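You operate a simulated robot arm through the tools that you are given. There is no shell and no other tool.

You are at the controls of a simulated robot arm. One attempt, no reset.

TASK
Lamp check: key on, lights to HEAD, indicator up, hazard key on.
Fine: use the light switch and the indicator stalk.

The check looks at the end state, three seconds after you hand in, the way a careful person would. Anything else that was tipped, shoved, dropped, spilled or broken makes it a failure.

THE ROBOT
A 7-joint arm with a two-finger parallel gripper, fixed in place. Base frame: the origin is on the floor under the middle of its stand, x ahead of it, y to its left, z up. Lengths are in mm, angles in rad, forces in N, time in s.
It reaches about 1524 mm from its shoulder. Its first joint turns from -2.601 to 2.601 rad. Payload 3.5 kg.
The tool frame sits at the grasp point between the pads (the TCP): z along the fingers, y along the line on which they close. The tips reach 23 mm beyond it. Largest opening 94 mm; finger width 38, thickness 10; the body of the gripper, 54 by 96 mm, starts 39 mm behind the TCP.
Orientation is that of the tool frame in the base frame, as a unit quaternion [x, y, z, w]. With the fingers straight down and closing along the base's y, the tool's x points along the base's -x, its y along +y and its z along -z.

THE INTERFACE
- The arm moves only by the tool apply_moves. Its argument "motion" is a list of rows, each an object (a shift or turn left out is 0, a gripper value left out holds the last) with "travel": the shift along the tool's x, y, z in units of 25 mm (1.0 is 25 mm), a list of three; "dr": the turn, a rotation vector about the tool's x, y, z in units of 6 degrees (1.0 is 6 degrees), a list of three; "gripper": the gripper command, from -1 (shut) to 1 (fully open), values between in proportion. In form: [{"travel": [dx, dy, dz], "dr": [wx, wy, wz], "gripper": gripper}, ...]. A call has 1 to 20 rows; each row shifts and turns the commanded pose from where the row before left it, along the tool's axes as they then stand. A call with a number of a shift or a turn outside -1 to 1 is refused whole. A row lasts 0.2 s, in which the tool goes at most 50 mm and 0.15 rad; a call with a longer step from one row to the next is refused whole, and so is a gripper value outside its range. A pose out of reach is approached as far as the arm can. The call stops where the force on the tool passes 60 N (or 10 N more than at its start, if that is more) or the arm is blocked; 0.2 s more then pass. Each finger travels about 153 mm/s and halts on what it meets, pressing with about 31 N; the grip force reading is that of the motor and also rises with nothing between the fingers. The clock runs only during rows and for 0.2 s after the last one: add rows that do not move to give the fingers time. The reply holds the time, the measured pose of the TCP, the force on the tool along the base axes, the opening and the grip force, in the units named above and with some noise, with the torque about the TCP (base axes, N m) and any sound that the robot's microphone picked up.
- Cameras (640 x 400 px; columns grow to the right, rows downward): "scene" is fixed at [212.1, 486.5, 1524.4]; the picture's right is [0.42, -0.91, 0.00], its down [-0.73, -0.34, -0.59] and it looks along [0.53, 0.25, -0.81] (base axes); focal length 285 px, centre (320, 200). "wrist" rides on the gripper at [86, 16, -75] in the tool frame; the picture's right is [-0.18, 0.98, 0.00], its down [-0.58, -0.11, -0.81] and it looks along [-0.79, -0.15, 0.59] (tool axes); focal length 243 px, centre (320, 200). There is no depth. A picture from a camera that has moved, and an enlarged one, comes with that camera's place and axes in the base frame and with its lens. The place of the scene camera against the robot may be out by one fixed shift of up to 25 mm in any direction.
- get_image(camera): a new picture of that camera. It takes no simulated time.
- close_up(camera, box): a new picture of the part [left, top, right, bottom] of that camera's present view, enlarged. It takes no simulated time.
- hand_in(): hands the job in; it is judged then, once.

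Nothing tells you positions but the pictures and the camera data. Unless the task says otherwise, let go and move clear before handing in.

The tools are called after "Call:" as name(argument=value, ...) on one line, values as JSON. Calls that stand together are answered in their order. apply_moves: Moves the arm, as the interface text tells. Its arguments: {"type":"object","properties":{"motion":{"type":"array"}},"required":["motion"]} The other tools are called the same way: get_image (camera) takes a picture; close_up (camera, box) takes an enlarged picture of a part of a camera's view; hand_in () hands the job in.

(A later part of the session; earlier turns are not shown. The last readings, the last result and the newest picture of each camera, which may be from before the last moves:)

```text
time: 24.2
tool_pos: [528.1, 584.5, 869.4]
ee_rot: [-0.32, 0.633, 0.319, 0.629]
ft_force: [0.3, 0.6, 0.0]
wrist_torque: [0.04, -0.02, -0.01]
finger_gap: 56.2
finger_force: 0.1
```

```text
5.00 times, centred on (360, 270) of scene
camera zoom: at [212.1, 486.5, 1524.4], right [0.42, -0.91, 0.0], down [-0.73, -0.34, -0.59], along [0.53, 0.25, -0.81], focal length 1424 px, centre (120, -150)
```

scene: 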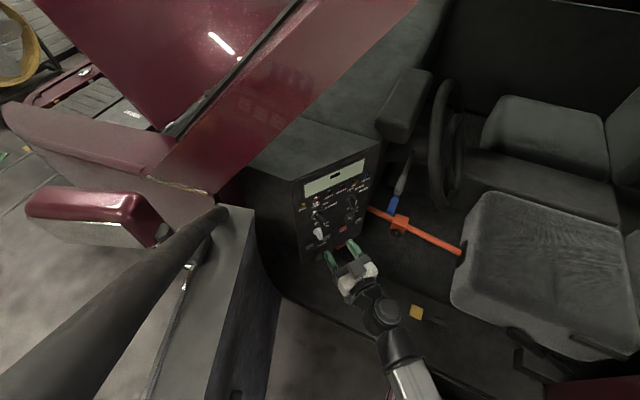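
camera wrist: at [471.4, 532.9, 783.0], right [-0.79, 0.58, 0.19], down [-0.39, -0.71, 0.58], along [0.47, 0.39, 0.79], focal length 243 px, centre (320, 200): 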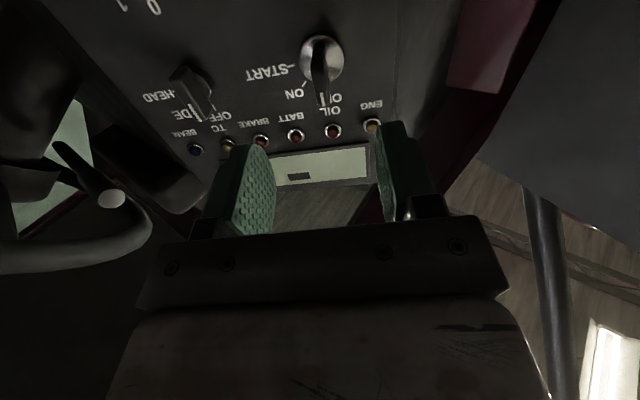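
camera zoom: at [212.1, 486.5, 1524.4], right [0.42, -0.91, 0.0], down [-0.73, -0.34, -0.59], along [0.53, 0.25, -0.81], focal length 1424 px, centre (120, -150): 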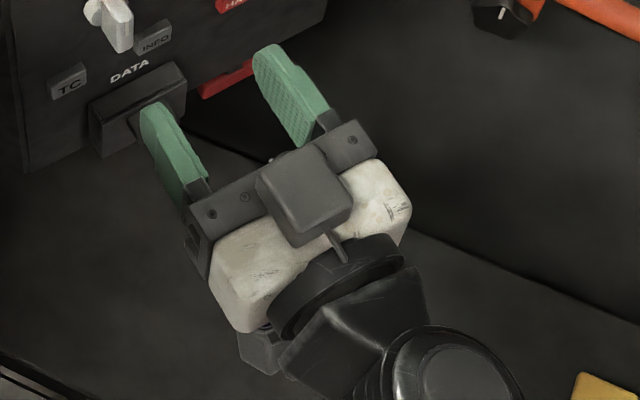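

There is a second housing on the gripper's opposite side as well, so I'll allow for both when turning. For the key there is ample room: I'll go in ~98 mm so the pads straddle the key head.

Call:
apply_moves(motion=[{"travel": [0, -0.04, 0.8]}, {"travel": [0, 0, 0.8]}, {"travel": [0, 0, 0.8]}, {"travel": [0, 0, 0.6]}, {"travel": [0, 0, 0.5]}, {"travel": [0, 0, 0.4]}, {"travel": [0, 0, 0]}])

Call:
get_image(camera="wrist")

Call:
close_up(camera="scene", box=[290, 170, 390, 270])

```text
time: 25.8
tool_pos: [586.7, 662.8, 868.4]
ee_rot: [-0.32, 0.633, 0.319, 0.629]
ft_force: [-0.2, 0.0, -0.5]
wrist_torque: [-0.02, -0.01, 0.0]
finger_gap: 56.5
finger_force: 0.1
```

```text
taken
camera wrist: at [529.4, 611.1, 782.6], right [-0.79, 0.58, 0.19], down [-0.39, -0.71, 0.58], along [0.47, 0.39, 0.79], focal length 243 px, centre (320, 200)
```

wrist: 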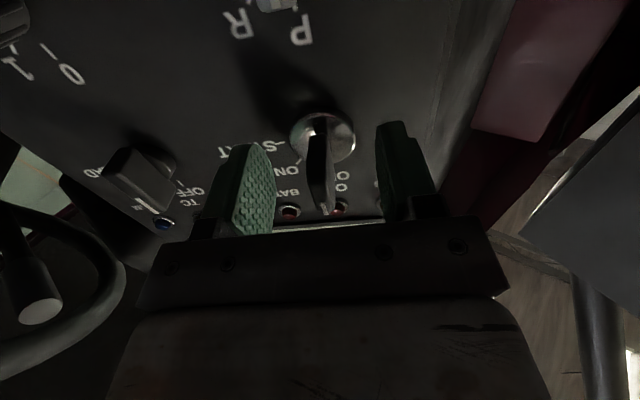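

```text
4.00 times, centred on (340, 220) of scene
camera zoom: at [212.1, 486.5, 1524.4], right [0.42, -0.91, 0.0], down [-0.73, -0.34, -0.59], along [0.53, 0.25, -0.81], focal length 1139 px, centre (240, 120)
```

zoom: 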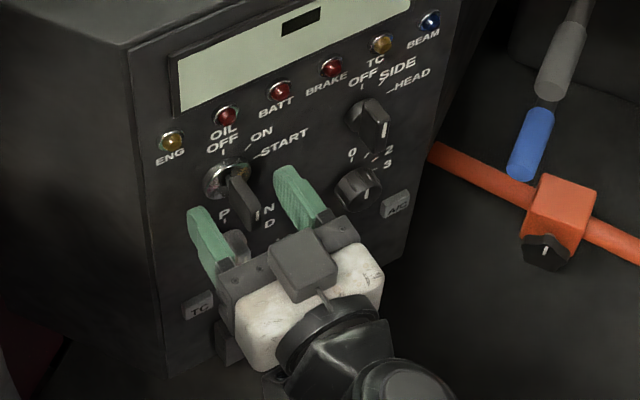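

The key head sits between the pads. Closing the gripper on it.

Call:
apply_moves(motion=[{"gripper": -1}, {"gripper": -1}, {"gripper": -1}, {"gripper": -1}])

Call:
get_image(camera="wrist")

```text
time: 26.8
tool_pos: [585.8, 663.0, 868.3]
ee_rot: [-0.319, 0.633, 0.319, 0.63]
ft_force: [-0.3, 1.1, -1.0]
wrist_torque: [0.44, -0.28, 1.3]
finger_gap: 10.0
finger_force: 45.1
```

```text
taken
camera wrist: at [529.3, 611.1, 782.6], right [-0.79, 0.58, 0.19], down [-0.39, -0.71, 0.58], along [0.47, 0.39, 0.79], focal length 243 px, centre (320, 200)
```

wrist: 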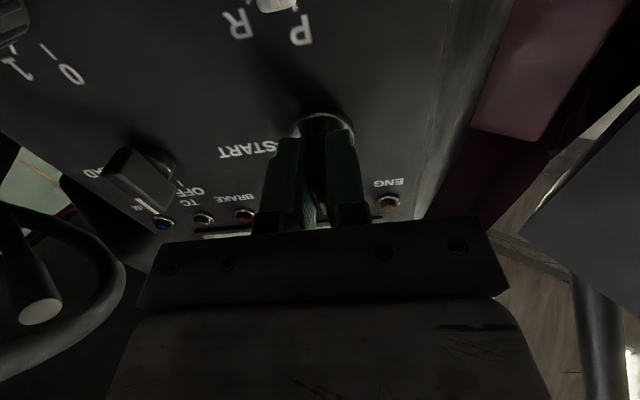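

Gripped (10 mm thick key). Turning clockwise gradually: first 24°.

Call:
apply_moves(motion=[{"dr": [0, 0, 0.8]}, {"dr": [0, 0, 0.8]}, {"dr": [0, 0, 0.8]}, {"dr": [0, 0, 0.8]}, {"dr": [0, 0, 0.8]}])

```text
time: 28.0
tool_pos: [584.6, 664.3, 869.3]
ee_rot: [-0.181, 0.684, 0.444, 0.549]
ft_force: [-20.7, 7.4, -2.4]
wrist_torque: [-0.19, 0.02, 1.65]
finger_gap: 10.1
finger_force: 44.9
```

Turned 24° with a slight sideways load; I'll correct 2 mm to the left and continue to 45°.

Call:
apply_moves(motion=[{"travel": [0.033, 0.073, 0], "dr": [0, 0, 0.7]}, {"dr": [0, 0, 0.7]}, {"dr": [0, 0, 0.7]}, {"dr": [0, 0, 0.7]}, {"dr": [0, 0, 0.7]}, {"dr": [0, 0, 0]}])

Call:
get_image(camera="wrist")

Call:
close_up(camera="scene", box=[290, 170, 390, 270])

```text
time: 29.4
tool_pos: [583.9, 663.1, 869.5]
ee_rot: [-0.054, 0.706, 0.537, 0.458]
ft_force: [-24.3, 3.7, 3.1]
wrist_torque: [0.58, -0.41, 1.35]
finger_gap: 9.7
finger_force: 44.9
```

```text
taken
camera wrist: at [482.4, 645.7, 820.3], right [-0.45, 0.33, 0.83], down [-0.08, -0.94, 0.33], along [0.89, 0.09, 0.45], focal length 243 px, centre (320, 200)
```

wrist: 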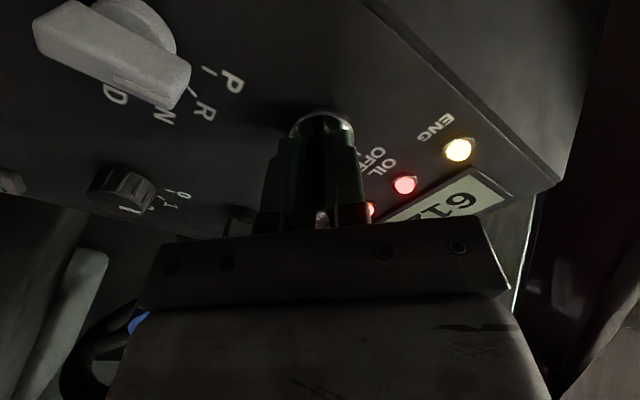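

```text
4.00 times, centred on (340, 220) of scene
camera zoom: at [212.1, 486.5, 1524.4], right [0.42, -0.91, 0.0], down [-0.73, -0.34, -0.59], along [0.53, 0.25, -0.81], focal length 1139 px, centre (240, 120)
```

zoom: 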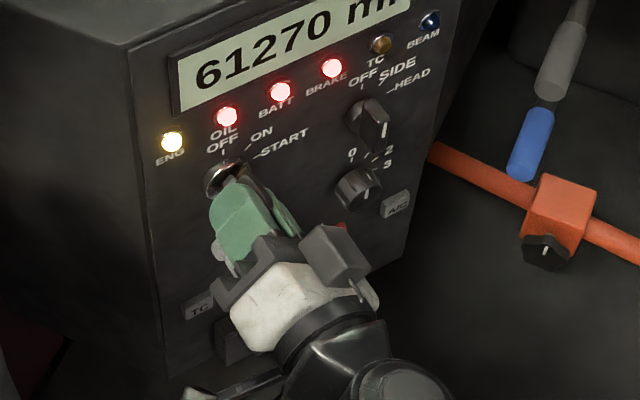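

The dash has lit up (odometer, ENG/OIL/BATT/BRAKE lamps) – the key is at ON. I'll open the gripper and back straight out.

Call:
apply_moves(motion=[{"gripper": 0.2}, {"gripper": 0.2}, {"gripper": 0.2}, {"travel": [0, 0, -0.6]}, {"travel": [0, 0, -0.8]}, {"travel": [0, 0, -1]}, {"travel": [0, 0, -1]}, {"travel": [0, 0, -0.6]}])

Call:
get_image(camera="wrist")

Call:
close_up(camera="scene", box=[290, 150, 390, 250])

```text
time: 31.2
tool_pos: [525.5, 582.9, 870.0]
ee_rot: [-0.053, 0.707, 0.536, 0.459]
ft_force: [-0.1, 0.2, 0.0]
wrist_torque: [-0.03, -0.03, 0.0]
finger_gap: 56.2
finger_force: 0.0
```

```text
taken
camera wrist: at [422.7, 565.0, 820.4], right [-0.45, 0.34, 0.83], down [-0.08, -0.94, 0.34], along [0.89, 0.08, 0.45], focal length 243 px, centre (320, 200)
```

wrist: 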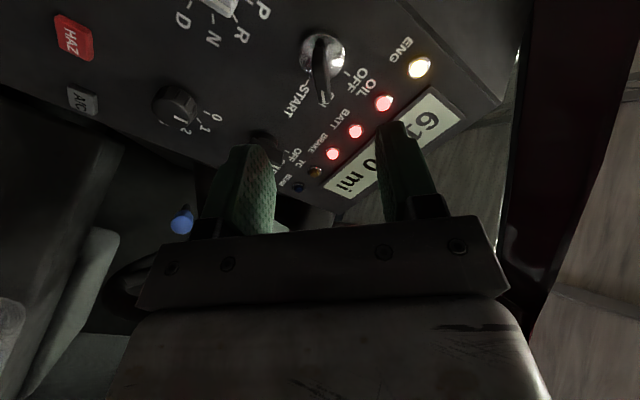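

```text
4.00 times, centred on (340, 200) of scene
camera zoom: at [212.1, 486.5, 1524.4], right [0.42, -0.91, 0.0], down [-0.73, -0.34, -0.59], along [0.53, 0.25, -0.81], focal length 1139 px, centre (240, 200)
```

zoom: 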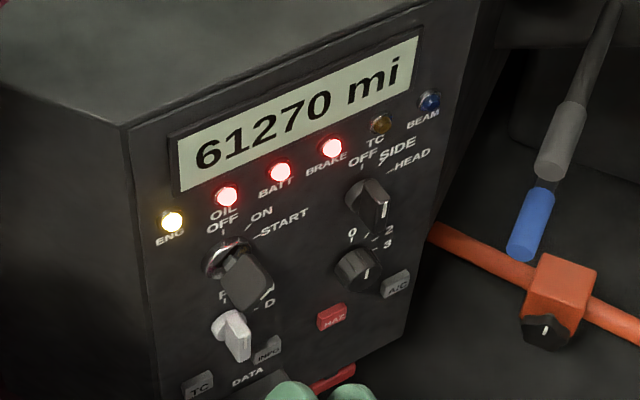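

The key stays at ON. Now I'll roll back 45° and shift right in front of the light knob.

Call:
apply_moves(motion=[{"dr": [0, 0, -1]}, {"dr": [0, 0, -1]}, {"dr": [0, 0, -1]}, {"dr": [0, 0, -1]}, {"dr": [0, 0, -1]}, {"dr": [0, 0, -1]}, {"dr": [0, 0, -1]}, {"dr": [0, 0, -0.5]}, {"travel": [0, -0.9, 0]}, {"travel": [0, -0.9, 0]}, {"travel": [0, -0.9, 0]}, {"travel": [0, -0.9, 0]}, {"travel": [0, -0.92, 0]}, {"travel": [0, 0, 0]}])

Call:
get_image(camera="wrist")

```text
time: 34.2
tool_pos: [617.4, 516.2, 868.9]
ee_rot: [-0.319, 0.632, 0.319, 0.63]
ft_force: [-0.5, -0.1, 0.0]
wrist_torque: [0.0, 0.04, 0.02]
finger_gap: 56.4
finger_force: 0.0
```

```text
taken
camera wrist: at [560.1, 464.7, 783.0], right [-0.79, 0.58, 0.19], down [-0.39, -0.71, 0.58], along [0.47, 0.39, 0.79], focal length 243 px, centre (320, 200)
```

wrist: 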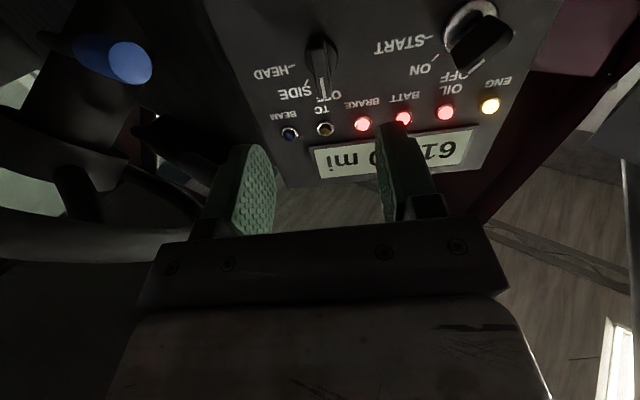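

Call:
close_up(camera="wrist", box=[250, 10, 410, 130])

Call:
close_up(camera="scene", box=[340, 170, 440, 270])

```text
3.33 times, centred on (330, 70) of wrist
camera zoom: at [560.1, 464.7, 783.0], right [-0.79, 0.58, 0.19], down [-0.39, -0.71, 0.58], along [0.47, 0.39, 0.79], focal length 809 px, centre (287, 633)
```

zoom: 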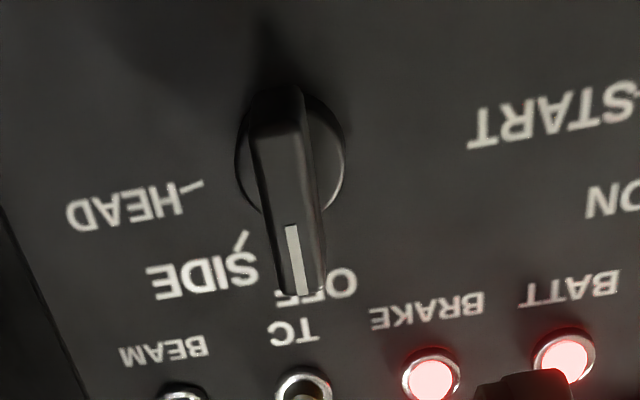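

```text
4.00 times, centred on (390, 220) of scene
camera zoom: at [212.1, 486.5, 1524.4], right [0.42, -0.91, 0.0], down [-0.73, -0.34, -0.59], along [0.53, 0.25, -0.81], focal length 1139 px, centre (40, 120)
```

zoom: 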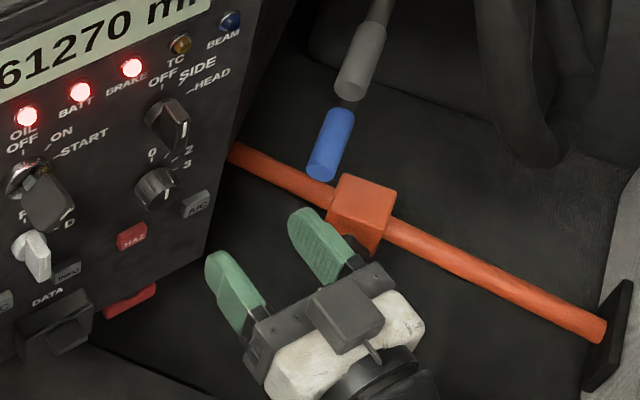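

The light knob's axis is at R≈191.5, z≈872 with HEAD 80° clockwise. I'll pitch the gripper up 15° (so its upper housing stays clear of the stalks while turning) and move in.

Call:
apply_moves(motion=[{"travel": [-0.1, -0.02, 0], "dr": [0, -0.9, 0]}, {"dr": [0, -0.8, 0]}, {"dr": [0, -0.8, 0]}, {"travel": [0.208, 0, 0.776]}, {"travel": [0.208, 0, 0.776]}, {"travel": [0.208, 0, 0.776]}, {"travel": [0.13, 0, 0.485]}, {"travel": [0, 0, 0]}])

Call:
get_image(camera="wrist")

Call:
close_up(camera="scene", box=[320, 150, 420, 250])

```text
time: 36.0
tool_pos: [660.7, 573.6, 871.2]
ee_rot: [-0.274, 0.545, 0.357, 0.707]
ft_force: [-0.3, -0.3, 0.6]
wrist_torque: [0.01, 0.0, -0.03]
finger_gap: 56.4
finger_force: 0.0
```

```text
taken
camera wrist: at [618.6, 542.8, 768.9], right [-0.82, 0.55, 0.18], down [-0.46, -0.81, 0.36], along [0.34, 0.21, 0.92], focal length 243 px, centre (320, 200)
```

wrist: 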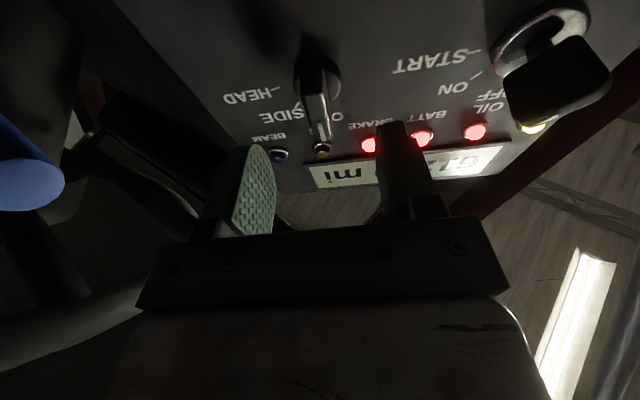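

```text
4.00 times, centred on (370, 200) of scene
camera zoom: at [212.1, 486.5, 1524.4], right [0.42, -0.91, 0.0], down [-0.73, -0.34, -0.59], along [0.53, 0.25, -0.81], focal length 1139 px, centre (120, 200)
```

zoom: 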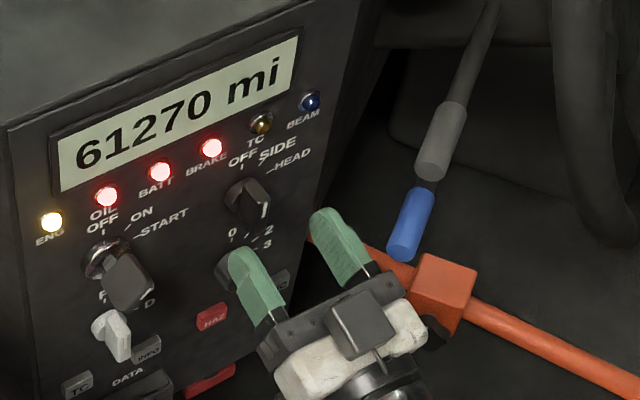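

On line with the knob; 28 mm further in, then close.

Call:
apply_moves(motion=[{"travel": [0.15, 0, 0.55]}, {"travel": [0.15, 0, 0.55]}, {"travel": [0, 0, 0]}])

Call:
get_image(camera="wrist")

Call:
close_up(camera="scene", box=[320, 150, 420, 250])

```text
time: 36.8
tool_pos: [677.9, 596.3, 871.0]
ee_rot: [-0.275, 0.545, 0.357, 0.707]
ft_force: [-0.3, 0.5, -0.7]
wrist_torque: [-0.02, -0.01, -0.01]
finger_gap: 56.3
finger_force: 0.2
```

```text
taken
camera wrist: at [635.4, 565.2, 768.7], right [-0.82, 0.54, 0.18], down [-0.46, -0.81, 0.36], along [0.34, 0.21, 0.92], focal length 243 px, centre (320, 200)
```

wrist: 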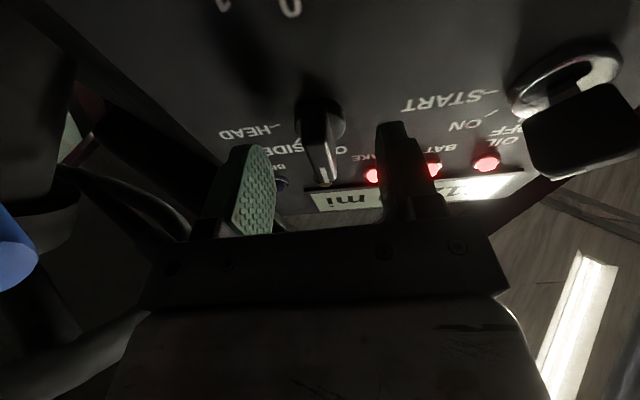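

```text
4.00 times, centred on (370, 200) of scene
camera zoom: at [212.1, 486.5, 1524.4], right [0.42, -0.91, 0.0], down [-0.73, -0.34, -0.59], along [0.53, 0.25, -0.81], focal length 1139 px, centre (120, 200)
```

zoom: 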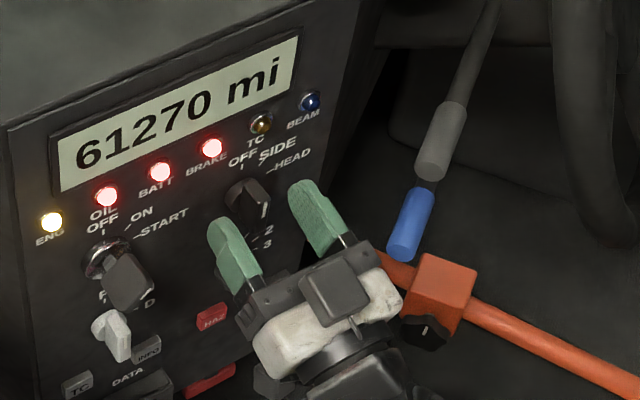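

Fingers straddle the handle; closing on it.

Call:
apply_moves(motion=[{"gripper": -1}, {"gripper": -1}, {"gripper": -1}, {"gripper": -1}])

Call:
get_image(camera="wrist")

```text
time: 37.8
tool_pos: [676.3, 597.0, 871.5]
ee_rot: [-0.275, 0.544, 0.358, 0.707]
ft_force: [-10.0, 7.0, -3.0]
wrist_torque: [0.38, -0.14, 0.8]
finger_gap: 11.8
finger_force: 44.5
```

```text
taken
camera wrist: at [634.8, 565.6, 768.6], right [-0.82, 0.54, 0.18], down [-0.46, -0.81, 0.36], along [0.34, 0.21, 0.92], focal length 243 px, centre (320, 200)
```

wrist: 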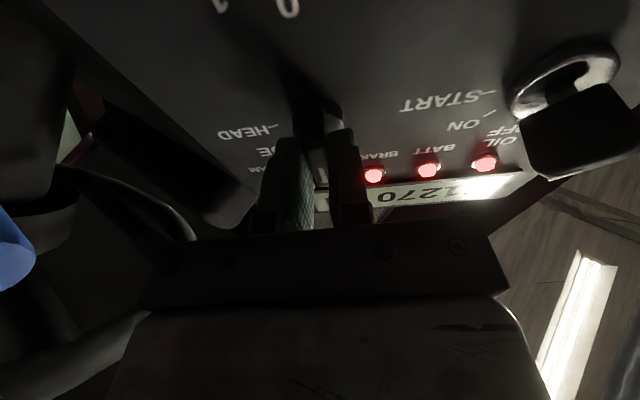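

Gripped (≈12 mm handle). I'll turn about the knob's axis, first ~40° with a 1.5 mm lateral correction.

Call:
apply_moves(motion=[{"travel": [0, 0.06, 0], "dr": [0.2157, 0, 0.805]}, {"dr": [0.2157, 0, 0.805]}, {"dr": [0.2157, 0, 0.805]}, {"dr": [0.2157, 0, 0.805]}, {"dr": [0.2157, 0, 0.805]}, {"dr": [0.2157, 0, 0.805]}, {"dr": [0.2157, 0, 0.805]}, {"dr": [0.2157, 0, 0.805]}])

Call:
close_up(camera="scene", box=[320, 150, 420, 250])

Call:
get_image(camera="wrist")

```text
time: 39.6
tool_pos: [677.8, 598.8, 872.0]
ee_rot: [-0.014, 0.635, 0.522, 0.57]
ft_force: [-1.7, -9.9, -2.7]
wrist_torque: [-0.38, 0.27, 0.98]
finger_gap: 12.2
finger_force: 44.5
```

```text
4.00 times, centred on (370, 200) of scene
camera zoom: at [212.1, 486.5, 1524.4], right [0.42, -0.91, 0.0], down [-0.73, -0.34, -0.59], along [0.53, 0.25, -0.81], focal length 1139 px, centre (120, 200)
```

zoom: 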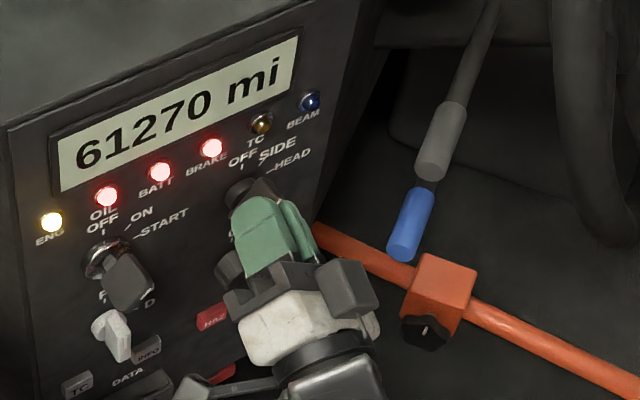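

```text
taken
camera wrist: at [584.0, 603.1, 803.5], right [-0.54, 0.34, 0.77], down [-0.3, -0.93, 0.2], along [0.79, -0.12, 0.6], focal length 243 px, centre (320, 200)
```

wrist: 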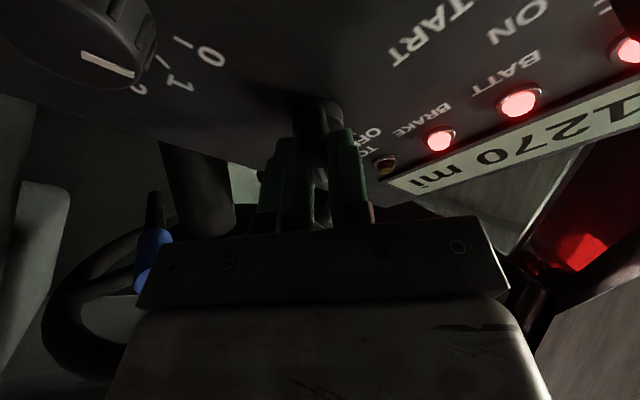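

Turning smoothly. Continuing the second 40°, checking midway.

Call:
apply_moves(motion=[{"dr": [0.2157, 0, 0.805]}, {"dr": [0.2157, 0, 0.805]}, {"dr": [0.2157, 0, 0.805]}, {"dr": [0.2157, 0, 0.805]}])

Call:
get_image(camera="wrist")

Call:
close_up(camera="scene", box=[320, 150, 420, 250])

```text
time: 40.6
tool_pos: [682.1, 593.2, 876.2]
ee_rot: [0.111, 0.651, 0.585, 0.471]
ft_force: [-26.3, 28.1, -0.5]
wrist_torque: [0.45, -0.16, 1.07]
finger_gap: 12.0
finger_force: 45.4
out of reach, approached as far as the arm can: row 3, 4
```

```text
taken
camera wrist: at [575.4, 607.6, 838.8], right [-0.3, 0.16, 0.94], down [-0.25, -0.97, 0.08], along [0.92, -0.21, 0.33], focal length 243 px, centre (320, 200)
```

wrist: 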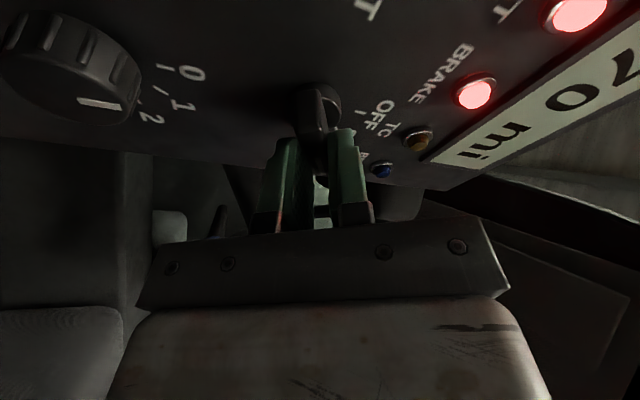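

```text
4.00 times, centred on (370, 200) of scene
camera zoom: at [212.1, 486.5, 1524.4], right [0.42, -0.91, 0.0], down [-0.73, -0.34, -0.59], along [0.53, 0.25, -0.81], focal length 1139 px, centre (120, 200)
```

zoom: 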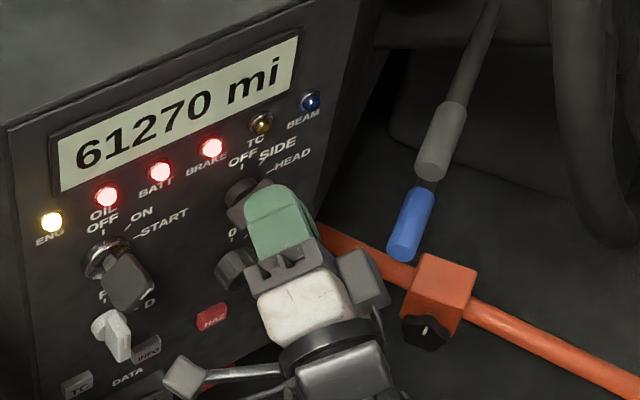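

The arm hit a joint limit around 60° of turn because of the pitched posture. Measuring the upper housing again, it stands only ~60 mm off the axis, so the pitch isn't needed; I'll release, back out, and see where the knob rests.

Call:
apply_moves(motion=[{"gripper": 0.1}, {"gripper": 0.1}, {"gripper": 0.1}, {"travel": [-0.13, 0, -0.483]}, {"travel": [-0.13, 0, -0.483]}, {"travel": [-0.2588, 0, -0.9659]}, {"travel": [-0.2588, 0, -0.9659]}, {"travel": [-0.2588, 0, -0.9659]}, {"travel": [0, 0, 0]}])

Call:
get_image(camera="wrist")

Call:
close_up(camera="scene", box=[320, 150, 420, 250])

```text
time: 42.6
tool_pos: [622.8, 510.1, 874.6]
ee_rot: [0.116, 0.651, 0.581, 0.474]
ft_force: [0.1, 0.4, 0.1]
wrist_torque: [-0.02, -0.01, -0.03]
finger_gap: 51.7
finger_force: 0.1
```

```text
taken
camera wrist: at [515.7, 526.3, 837.3], right [-0.3, 0.16, 0.94], down [-0.26, -0.96, 0.08], along [0.92, -0.22, 0.33], focal length 243 px, centre (320, 200)
```

wrist: 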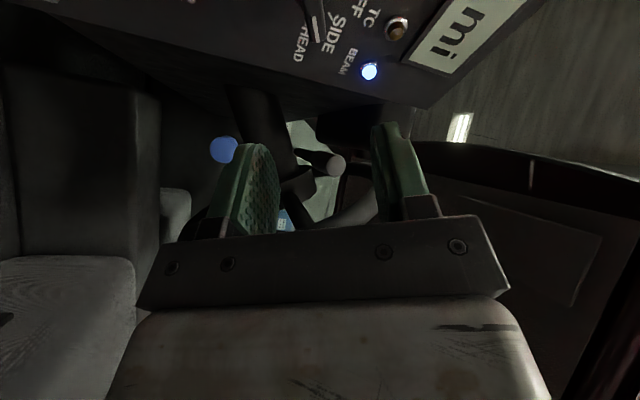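

```text
4.00 times, centred on (370, 200) of scene
camera zoom: at [212.1, 486.5, 1524.4], right [0.42, -0.91, 0.0], down [-0.73, -0.34, -0.59], along [0.53, 0.25, -0.81], focal length 1139 px, centre (120, 200)
```

zoom: 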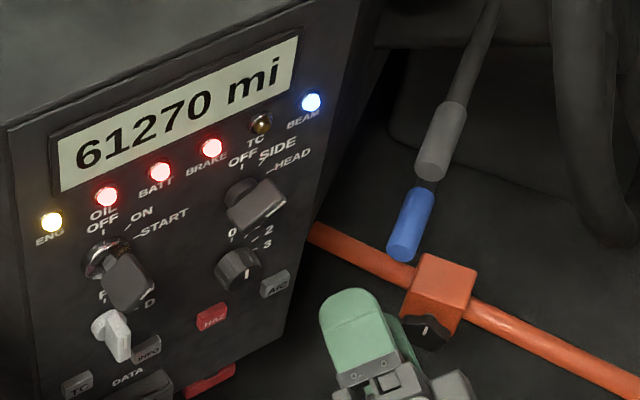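

The blue BEAM lamp has come on, so the knob seems to have snapped on to HEAD. I'll zoom in to confirm its position.

Call:
close_up(camera="scene", box=[360, 175, 410, 225])

Call:
close_up(camera="wrist", box=[250, 0, 410, 100])

```text
8.00 times, centred on (385, 200) of scene
camera zoom: at [212.1, 486.5, 1524.4], right [0.42, -0.91, 0.0], down [-0.73, -0.34, -0.59], along [0.53, 0.25, -0.81], focal length 2278 px, centre (-200, 200)
```

zoom: 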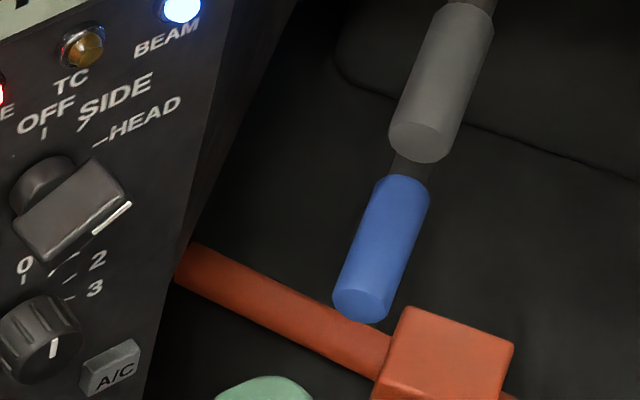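

```text
4.00 times, centred on (330, 50) of wrist
camera zoom: at [515.7, 526.3, 837.3], right [-0.3, 0.16, 0.94], down [-0.26, -0.96, 0.08], along [0.92, -0.22, 0.33], focal length 970 px, centre (280, 800)
```

zoom: 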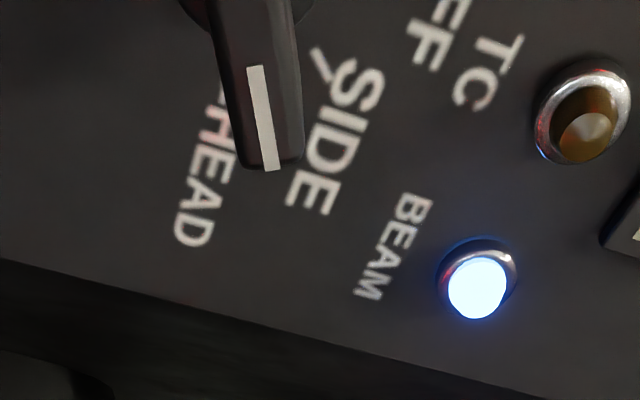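

BEAM is on, but the pointer measures about 60–62°, short of the HEAD tick at ~80°. I'll remove the pitch, then regrip at this roll and finish the turn properly.

Call:
apply_moves(motion=[{"dr": [0, 0.9, 0]}, {"dr": [0, 0.8, 0]}, {"dr": [0, 0.8, 0]}, {"dr": [0, 0, 0]}])

Call:
get_image(camera="wrist")

```text
time: 43.6
tool_pos: [624.0, 508.9, 875.0]
ee_rot: [0.039, 0.707, 0.592, 0.385]
ft_force: [0.2, 0.2, -0.3]
wrist_torque: [-0.05, 0.02, 0.04]
finger_gap: 51.9
finger_force: 0.2
```

```text
taken
camera wrist: at [513.5, 497.6, 845.6], right [-0.26, 0.2, 0.94], down [-0.03, -0.98, 0.2], along [0.96, 0.03, 0.26], focal length 243 px, centre (320, 200)
```

wrist: 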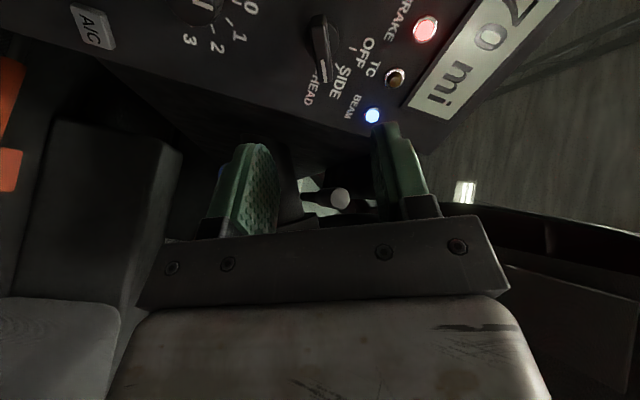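

Call:
close_up(camera="wrist", box=[250, 0, 410, 130])

```text
3.08 times, centred on (330, 65) of wrist
camera zoom: at [513.5, 497.6, 845.6], right [-0.26, 0.2, 0.94], down [-0.03, -0.98, 0.2], along [0.96, 0.03, 0.26], focal length 746 px, centre (289, 615)
```

zoom: 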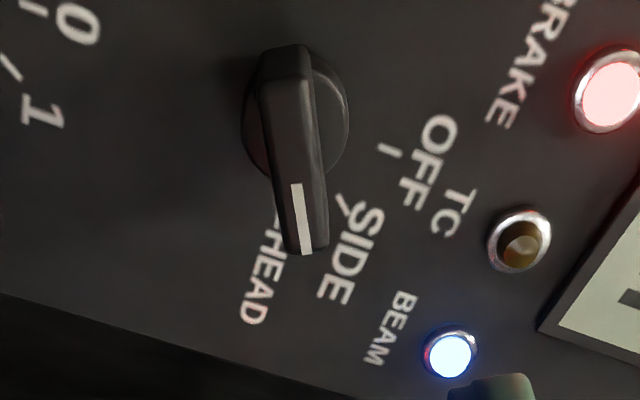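

The pointer is at ~61° while HEAD's tick is at 80°. I'll line up on the knob axis again, unpitched, and go in.

Call:
apply_moves(motion=[{"travel": [0.4, 0.065, 0]}, {"travel": [0, 0, 0.8]}, {"travel": [0, 0, 0.8]}, {"travel": [0, 0, 0.6]}, {"travel": [0, 0, 0]}])

Call:
get_image(camera="wrist")

Call:
close_up(camera="scene", box=[320, 150, 420, 250])

```text
time: 44.8
tool_pos: [647.9, 560.6, 869.8]
ee_rot: [0.039, 0.707, 0.591, 0.386]
ft_force: [0.0, 0.2, 0.7]
wrist_torque: [0.0, 0.02, 0.01]
finger_gap: 52.0
finger_force: 0.1
```

```text
taken
camera wrist: at [538.1, 549.0, 841.3], right [-0.26, 0.2, 0.94], down [-0.03, -0.98, 0.2], along [0.96, 0.03, 0.26], focal length 243 px, centre (320, 200)
```

wrist: 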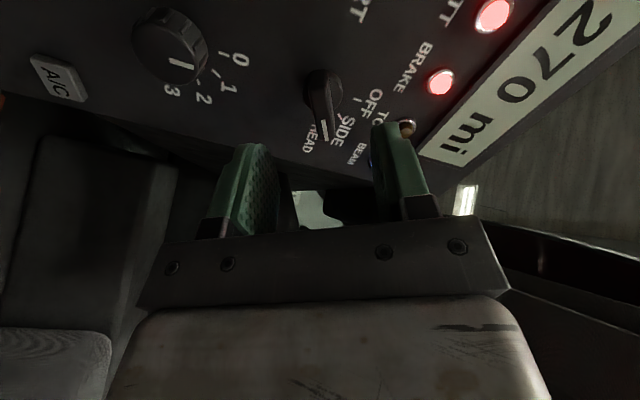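

```text
4.00 times, centred on (370, 200) of scene
camera zoom: at [212.1, 486.5, 1524.4], right [0.42, -0.91, 0.0], down [-0.73, -0.34, -0.59], along [0.53, 0.25, -0.81], focal length 1139 px, centre (120, 200)
```

zoom: 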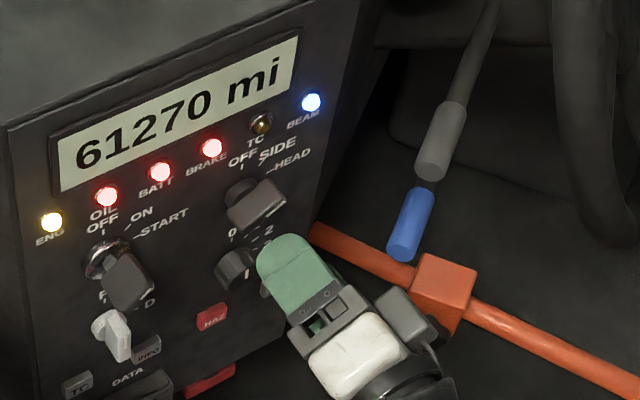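

Nearly aligned (2 mm to correct). Going in and gripping.

Call:
apply_moves(motion=[{"travel": [-0.1, 0.02, 0.5]}, {"travel": [0, 0, 0.5]}, {"travel": [0, 0, 0.5]}, {"travel": [0, 0, 0.46]}, {"gripper": -1}, {"gripper": -1}, {"gripper": -1}, {"gripper": -1}])

Call:
get_image(camera="wrist")

```text
time: 46.6
tool_pos: [680.9, 599.9, 872.6]
ee_rot: [0.039, 0.707, 0.592, 0.386]
ft_force: [4.3, 7.5, 14.2]
wrist_torque: [0.44, -0.3, 0.94]
finger_gap: 11.8
finger_force: 44.6
```

```text
taken
camera wrist: at [570.5, 587.5, 844.2], right [-0.27, 0.2, 0.94], down [-0.03, -0.98, 0.2], along [0.96, 0.03, 0.27], focal length 243 px, centre (320, 200)
```

wrist: 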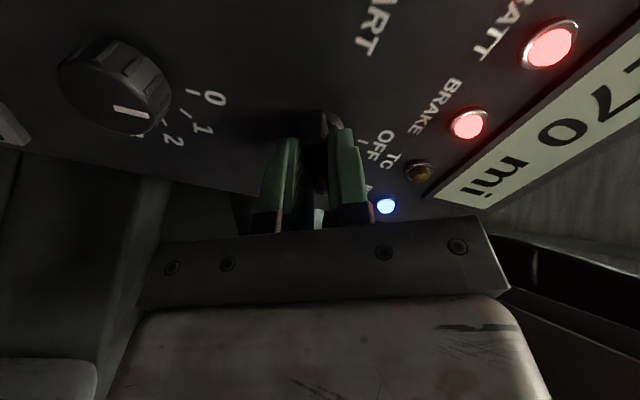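

Gripped again. Turning the last ~20°.

Call:
apply_moves(motion=[{"dr": [0, 0, 0.7]}, {"dr": [0, 0, 0.7]}, {"dr": [0, 0, 0.7]}, {"dr": [0, 0, 0.7]}, {"dr": [0, 0, 0.5]}, {"dr": [0, 0, 0]}])

Call:
get_image(camera="wrist")

Call:
close_up(camera="scene", box=[320, 150, 420, 250])

```text
time: 48.0
tool_pos: [680.6, 599.0, 873.3]
ee_rot: [0.161, 0.69, 0.649, 0.278]
ft_force: [21.8, 27.2, 11.9]
wrist_torque: [0.69, -0.49, 0.13]
finger_gap: 11.7
finger_force: 44.5
```

```text
taken
camera wrist: at [566.5, 590.4, 873.5], right [0.01, 0.0, 1.0], down [0.0, -1.0, 0.0], along [1.0, 0.0, -0.01], focal length 243 px, centre (320, 200)
```

wrist: 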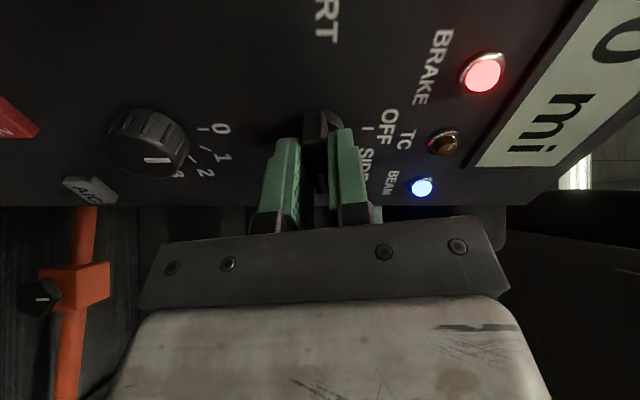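

```text
4.00 times, centred on (370, 200) of scene
camera zoom: at [212.1, 486.5, 1524.4], right [0.42, -0.91, 0.0], down [-0.73, -0.34, -0.59], along [0.53, 0.25, -0.81], focal length 1139 px, centre (120, 200)
```

zoom: 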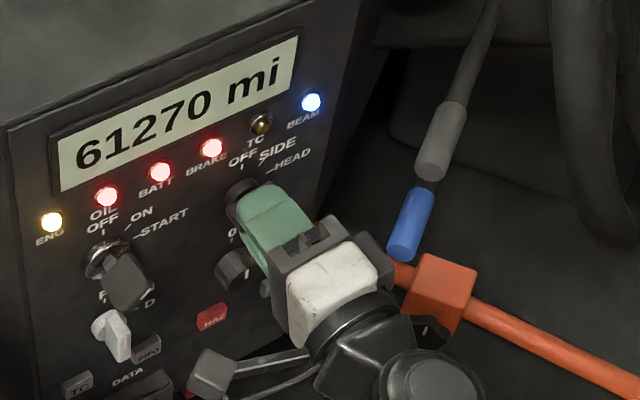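

Turned to ~80°. Releasing, backing out, and checking the pointer.

Call:
apply_moves(motion=[{"gripper": 0.0}, {"gripper": 0.0}, {"gripper": 0.0}, {"travel": [0, 0, -0.5]}, {"travel": [0, 0, -0.5]}, {"travel": [0, 0, -0.8]}, {"travel": [0, 0, -0.8]}, {"travel": [0, 0, -0.8]}, {"travel": [0, 0, 0]}])

Call:
close_up(camera="scene", box=[360, 175, 410, 225])

Call:
get_image(camera="wrist")

```text
time: 50.0
tool_pos: [629.6, 529.7, 871.5]
ee_rot: [0.161, 0.69, 0.649, 0.277]
ft_force: [-0.2, 0.5, 0.0]
wrist_torque: [0.0, -0.03, 0.0]
finger_gap: 46.9
finger_force: 0.0
```

```text
8.00 times, centred on (385, 200) of scene
camera zoom: at [212.1, 486.5, 1524.4], right [0.42, -0.91, 0.0], down [-0.73, -0.34, -0.59], along [0.53, 0.25, -0.81], focal length 2278 px, centre (-200, 200)
```

zoom: 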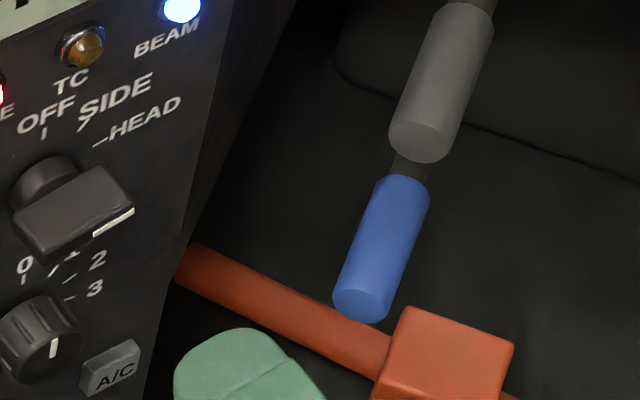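

```text
taken
camera wrist: at [515.8, 520.0, 872.7], right [0.01, 0.0, 1.0], down [0.0, -1.0, 0.0], along [1.0, 0.0, -0.01], focal length 243 px, centre (320, 200)
```

wrist: 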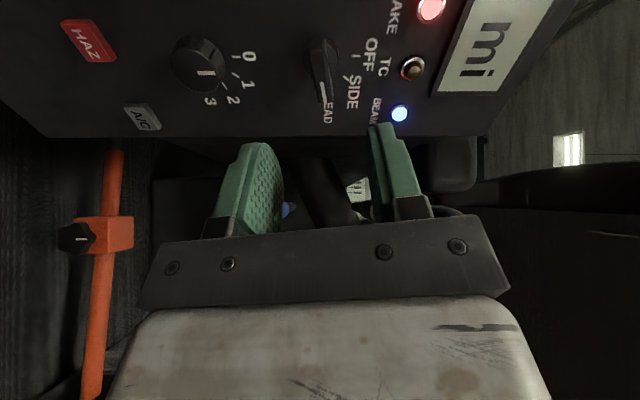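

The pointer has advanced; I'll measure its angle from the wrist view.

Call:
close_up(camera="wrist", box=[260, 20, 420, 140])

Call:
close_up(camera="scene", box=[360, 180, 385, 210])

```text
3.33 times, centred on (340, 80) of wrist
camera zoom: at [515.8, 520.0, 872.7], right [0.01, 0.0, 1.0], down [0.0, -1.0, 0.0], along [1.0, 0.0, -0.01], focal length 809 px, centre (253, 600)
```

zoom: 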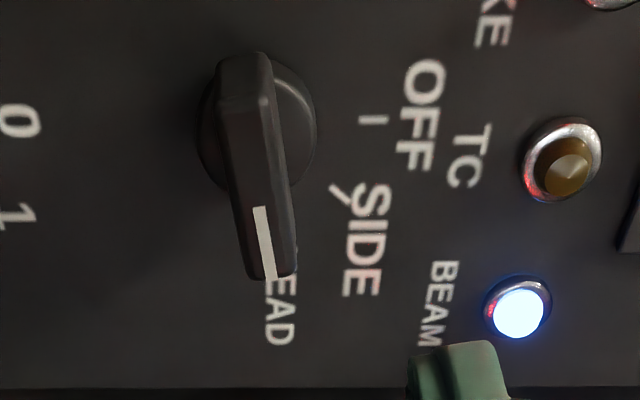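

```text
13.33 times, centred on (372, 195) of scene
camera zoom: at [212.1, 486.5, 1524.4], right [0.42, -0.91, 0.0], down [-0.73, -0.34, -0.59], along [0.53, 0.25, -0.81], focal length 3798 px, centre (-380, 267)
```

zoom: 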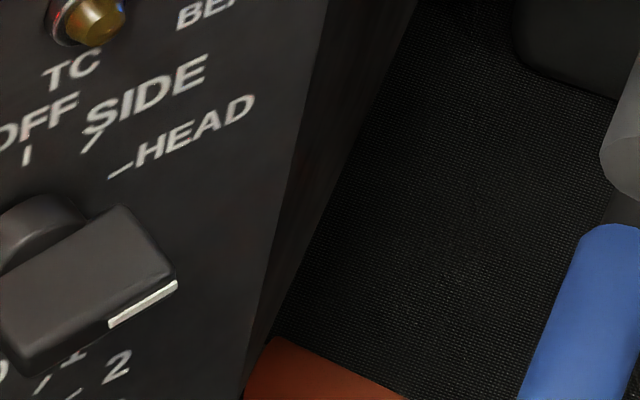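

The light switch pointer measures 79° – at HEAD, with BEAM lit. Next, the indicator: I'll back off, close the fingers, and move to the right so I can slip the closed fingers under the grey stalk (its underside is at z≈914).

Call:
apply_moves(motion=[{"travel": [0, 0, -0.8], "dr": [0, 0, 0.83], "gripper": -1}, {"travel": [0, 0, -0.8], "dr": [0, 0, 0.83]}, {"travel": [0, 0.47, 0]}, {"travel": [0, 0.47, 0]}, {"travel": [0, 0, 0]}])

Call:
get_image(camera="wrist")

```text
time: 51.2
tool_pos: [604.3, 496.7, 896.5]
ee_rot: [0.22, 0.674, 0.67, 0.22]
ft_force: [0.2, 0.4, -0.7]
wrist_torque: [0.0, -0.03, 0.02]
finger_gap: 0.0
finger_force: 30.8
```

```text
taken
camera wrist: at [491.5, 487.4, 912.5], right [0.15, -0.1, 0.98], down [-0.01, -0.99, -0.1], along [0.99, 0.01, -0.15], focal length 243 px, centre (320, 200)
```

wrist: 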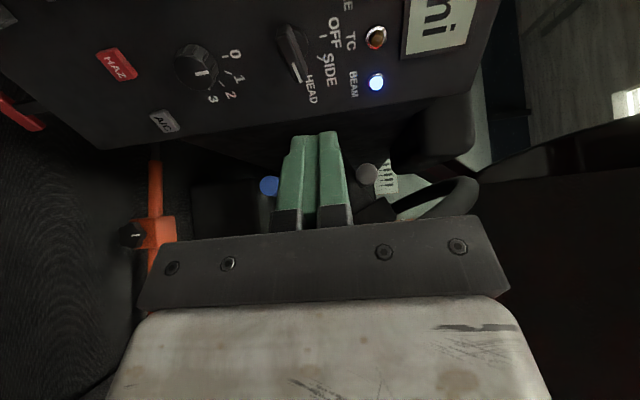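

Grey tip confirmed at (727, 510, 924), blue at z≈826; the closed fingers at z≈896 fit between them. Moving right 111 mm, then forward beneath the grey stalk.

Call:
apply_moves(motion=[{"travel": [-0.89, 0, 0]}, {"travel": [-0.89, 0, 0]}, {"travel": [-0.89, 0, 0]}, {"travel": [-0.89, 0, 0]}, {"travel": [-0.89, 0, 0]}, {"travel": [0, 0, 0]}])

Call:
get_image(camera="wrist")

Call:
get_image(camera="scene")

```text
time: 52.6
tool_pos: [697.7, 430.9, 898.7]
ee_rot: [0.219, 0.674, 0.67, 0.221]
ft_force: [0.1, -0.3, -0.1]
wrist_torque: [0.0, 0.02, -0.03]
finger_gap: 0.1
finger_force: 31.6
```

```text
taken
camera wrist: at [583.5, 421.9, 914.2], right [0.15, -0.1, 0.98], down [-0.01, -0.99, -0.1], along [0.99, 0.01, -0.15], focal length 243 px, centre (320, 200)
```

wrist: 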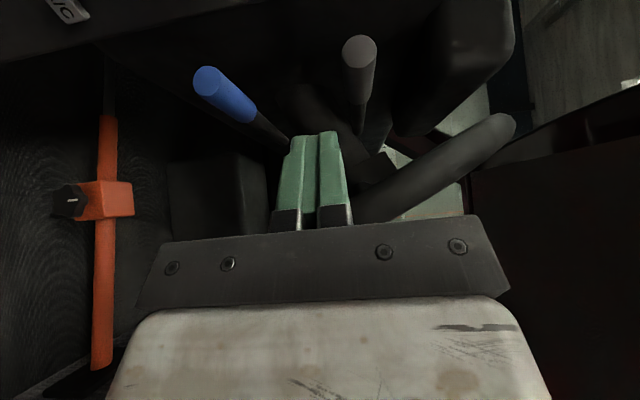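

```text
taken
```

scene: 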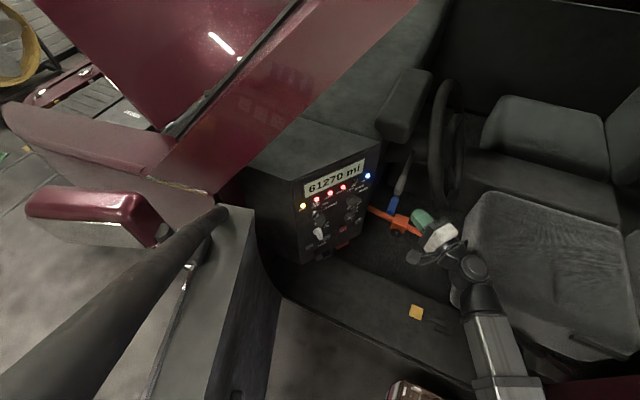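

Everything lines up: the fingers will pass about 6 mm beneath the grey stalk and well above the blue one. Moving forward under it.

Call:
apply_moves(motion=[{"travel": [0, -0.06, 0.75]}, {"travel": [0, 0, 0.75]}, {"travel": [0, 0, 0.75]}, {"travel": [0, 0, 0.75]}, {"travel": [0, 0, 0.65]}, {"travel": [0, 0, 0]}])

Call:
get_image(camera="wrist")

Call:
close_up(camera="scene", box=[360, 130, 480, 250])

```text
time: 54.0
tool_pos: [750.4, 505.7, 896.5]
ee_rot: [0.22, 0.674, 0.67, 0.221]
ft_force: [0.5, 0.1, 0.3]
wrist_torque: [0.03, 0.02, 0.02]
finger_gap: 0.0
finger_force: 30.8
```

```text
taken
camera wrist: at [636.6, 495.9, 912.2], right [0.15, -0.1, 0.98], down [-0.01, -0.99, -0.1], along [0.99, 0.01, -0.15], focal length 243 px, centre (320, 200)
```

wrist: 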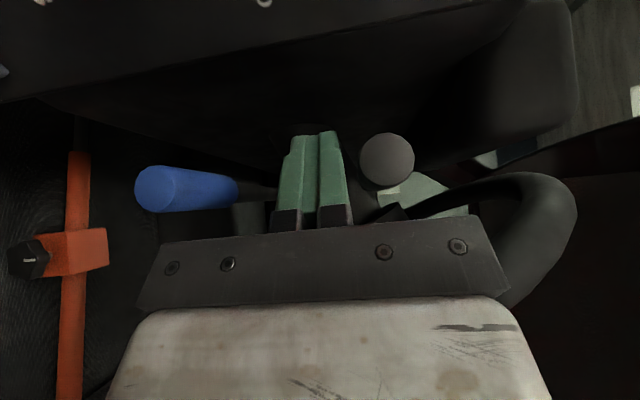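

```text
3.33 times, centred on (420, 190) of scene
camera zoom: at [212.1, 486.5, 1524.4], right [0.42, -0.91, 0.0], down [-0.73, -0.34, -0.59], along [0.53, 0.25, -0.81], focal length 949 px, centre (-13, 233)
```

zoom: 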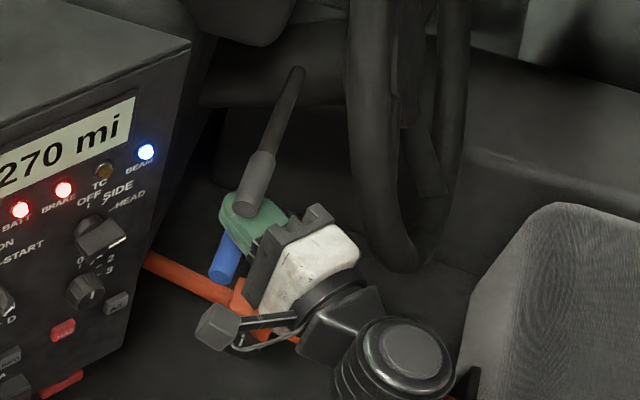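

The fingers are beneath the grey tip. Now I'll lift slowly and watch the force and the sound.

Call:
apply_moves(motion=[{"travel": [0, 0.3, 0]}, {"travel": [0, 0.3, 0]}, {"travel": [0, 0.3, 0]}, {"travel": [0, 0, 0]}])

Call:
get_image(camera="wrist")

```text
time: 55.0
tool_pos: [750.3, 504.9, 917.1]
ee_rot: [0.219, 0.673, 0.671, 0.221]
ft_force: [0.2, 0.5, 0.5]
wrist_torque: [0.0, -0.01, 0.0]
finger_gap: 0.1
finger_force: 31.2
```

```text
taken
camera wrist: at [636.2, 495.2, 933.8], right [0.15, -0.1, 0.98], down [-0.01, -0.99, -0.1], along [0.99, 0.01, -0.15], focal length 243 px, centre (320, 200)
```

wrist: 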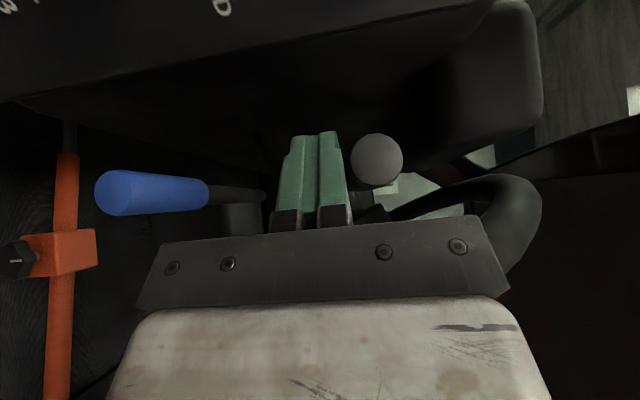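

The stalk is rising with the fingers. Continuing upward.

Call:
apply_moves(motion=[{"travel": [0, 0.3, 0]}, {"travel": [0, 0.3, 0]}, {"travel": [0, 0.3, 0]}, {"travel": [0, 0, 0]}])

Call:
get_image(camera="wrist")

Call:
close_up(camera="scene", box=[300, 130, 480, 250])

```text
time: 56.0
tool_pos: [750.5, 504.3, 939.8]
ee_rot: [0.22, 0.673, 0.67, 0.222]
ft_force: [0.2, 0.5, -0.3]
wrist_torque: [0.01, -0.01, 0.02]
finger_gap: 0.2
finger_force: 30.7
```

```text
taken
camera wrist: at [636.3, 495.1, 955.9], right [0.15, -0.1, 0.98], down [-0.01, -0.99, -0.1], along [0.99, 0.01, -0.15], focal length 243 px, centre (320, 200)
```

wrist: 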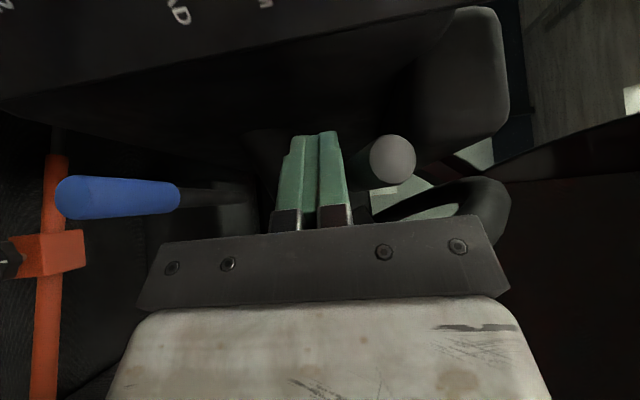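

```text
3.33 times, centred on (390, 190) of scene
camera zoom: at [212.1, 486.5, 1524.4], right [0.42, -0.91, 0.0], down [-0.73, -0.34, -0.59], along [0.53, 0.25, -0.81], focal length 949 px, centre (87, 233)
```

zoom: 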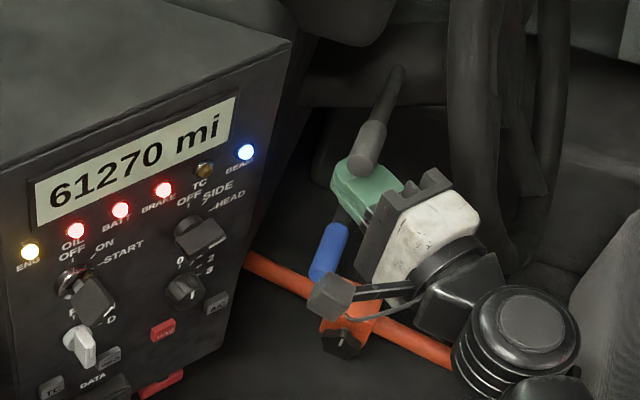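

The stalk is tilted up ~16° now, still with no resistance or end stop. I'll continue in small steps until it resists.

Call:
apply_moves(motion=[{"travel": [0, 0.25, 0]}, {"travel": [0, 0.25, 0]}, {"travel": [0, 0, 0]}])

Call:
get_image(camera="wrist")

```text
time: 56.7
tool_pos: [749.7, 505.9, 943.7]
ee_rot: [0.22, 0.677, 0.667, 0.219]
ft_force: [-0.5, 1.8, -36.4]
wrist_torque: [-0.26, 0.96, 0.02]
finger_gap: 0.1
finger_force: 30.9
stopped in row 3: the force on the tool passed its limit at 63 N (the readings are from after the stop); the commanded pose is now the measured one
```

```text
taken
camera wrist: at [636.4, 495.2, 961.1], right [0.15, -0.1, 0.98], down [-0.01, -1.0, -0.1], along [0.99, 0.01, -0.15], focal length 243 px, centre (320, 200)
```

wrist: 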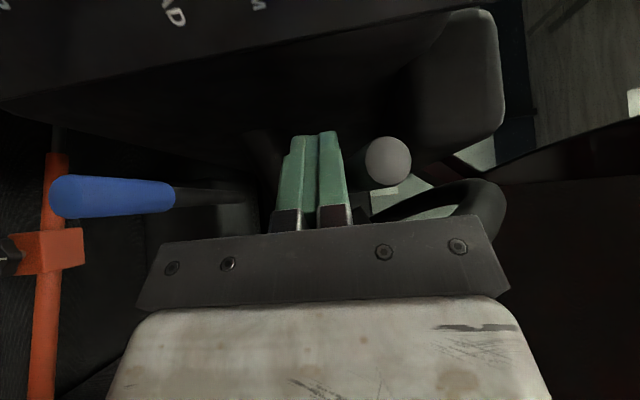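

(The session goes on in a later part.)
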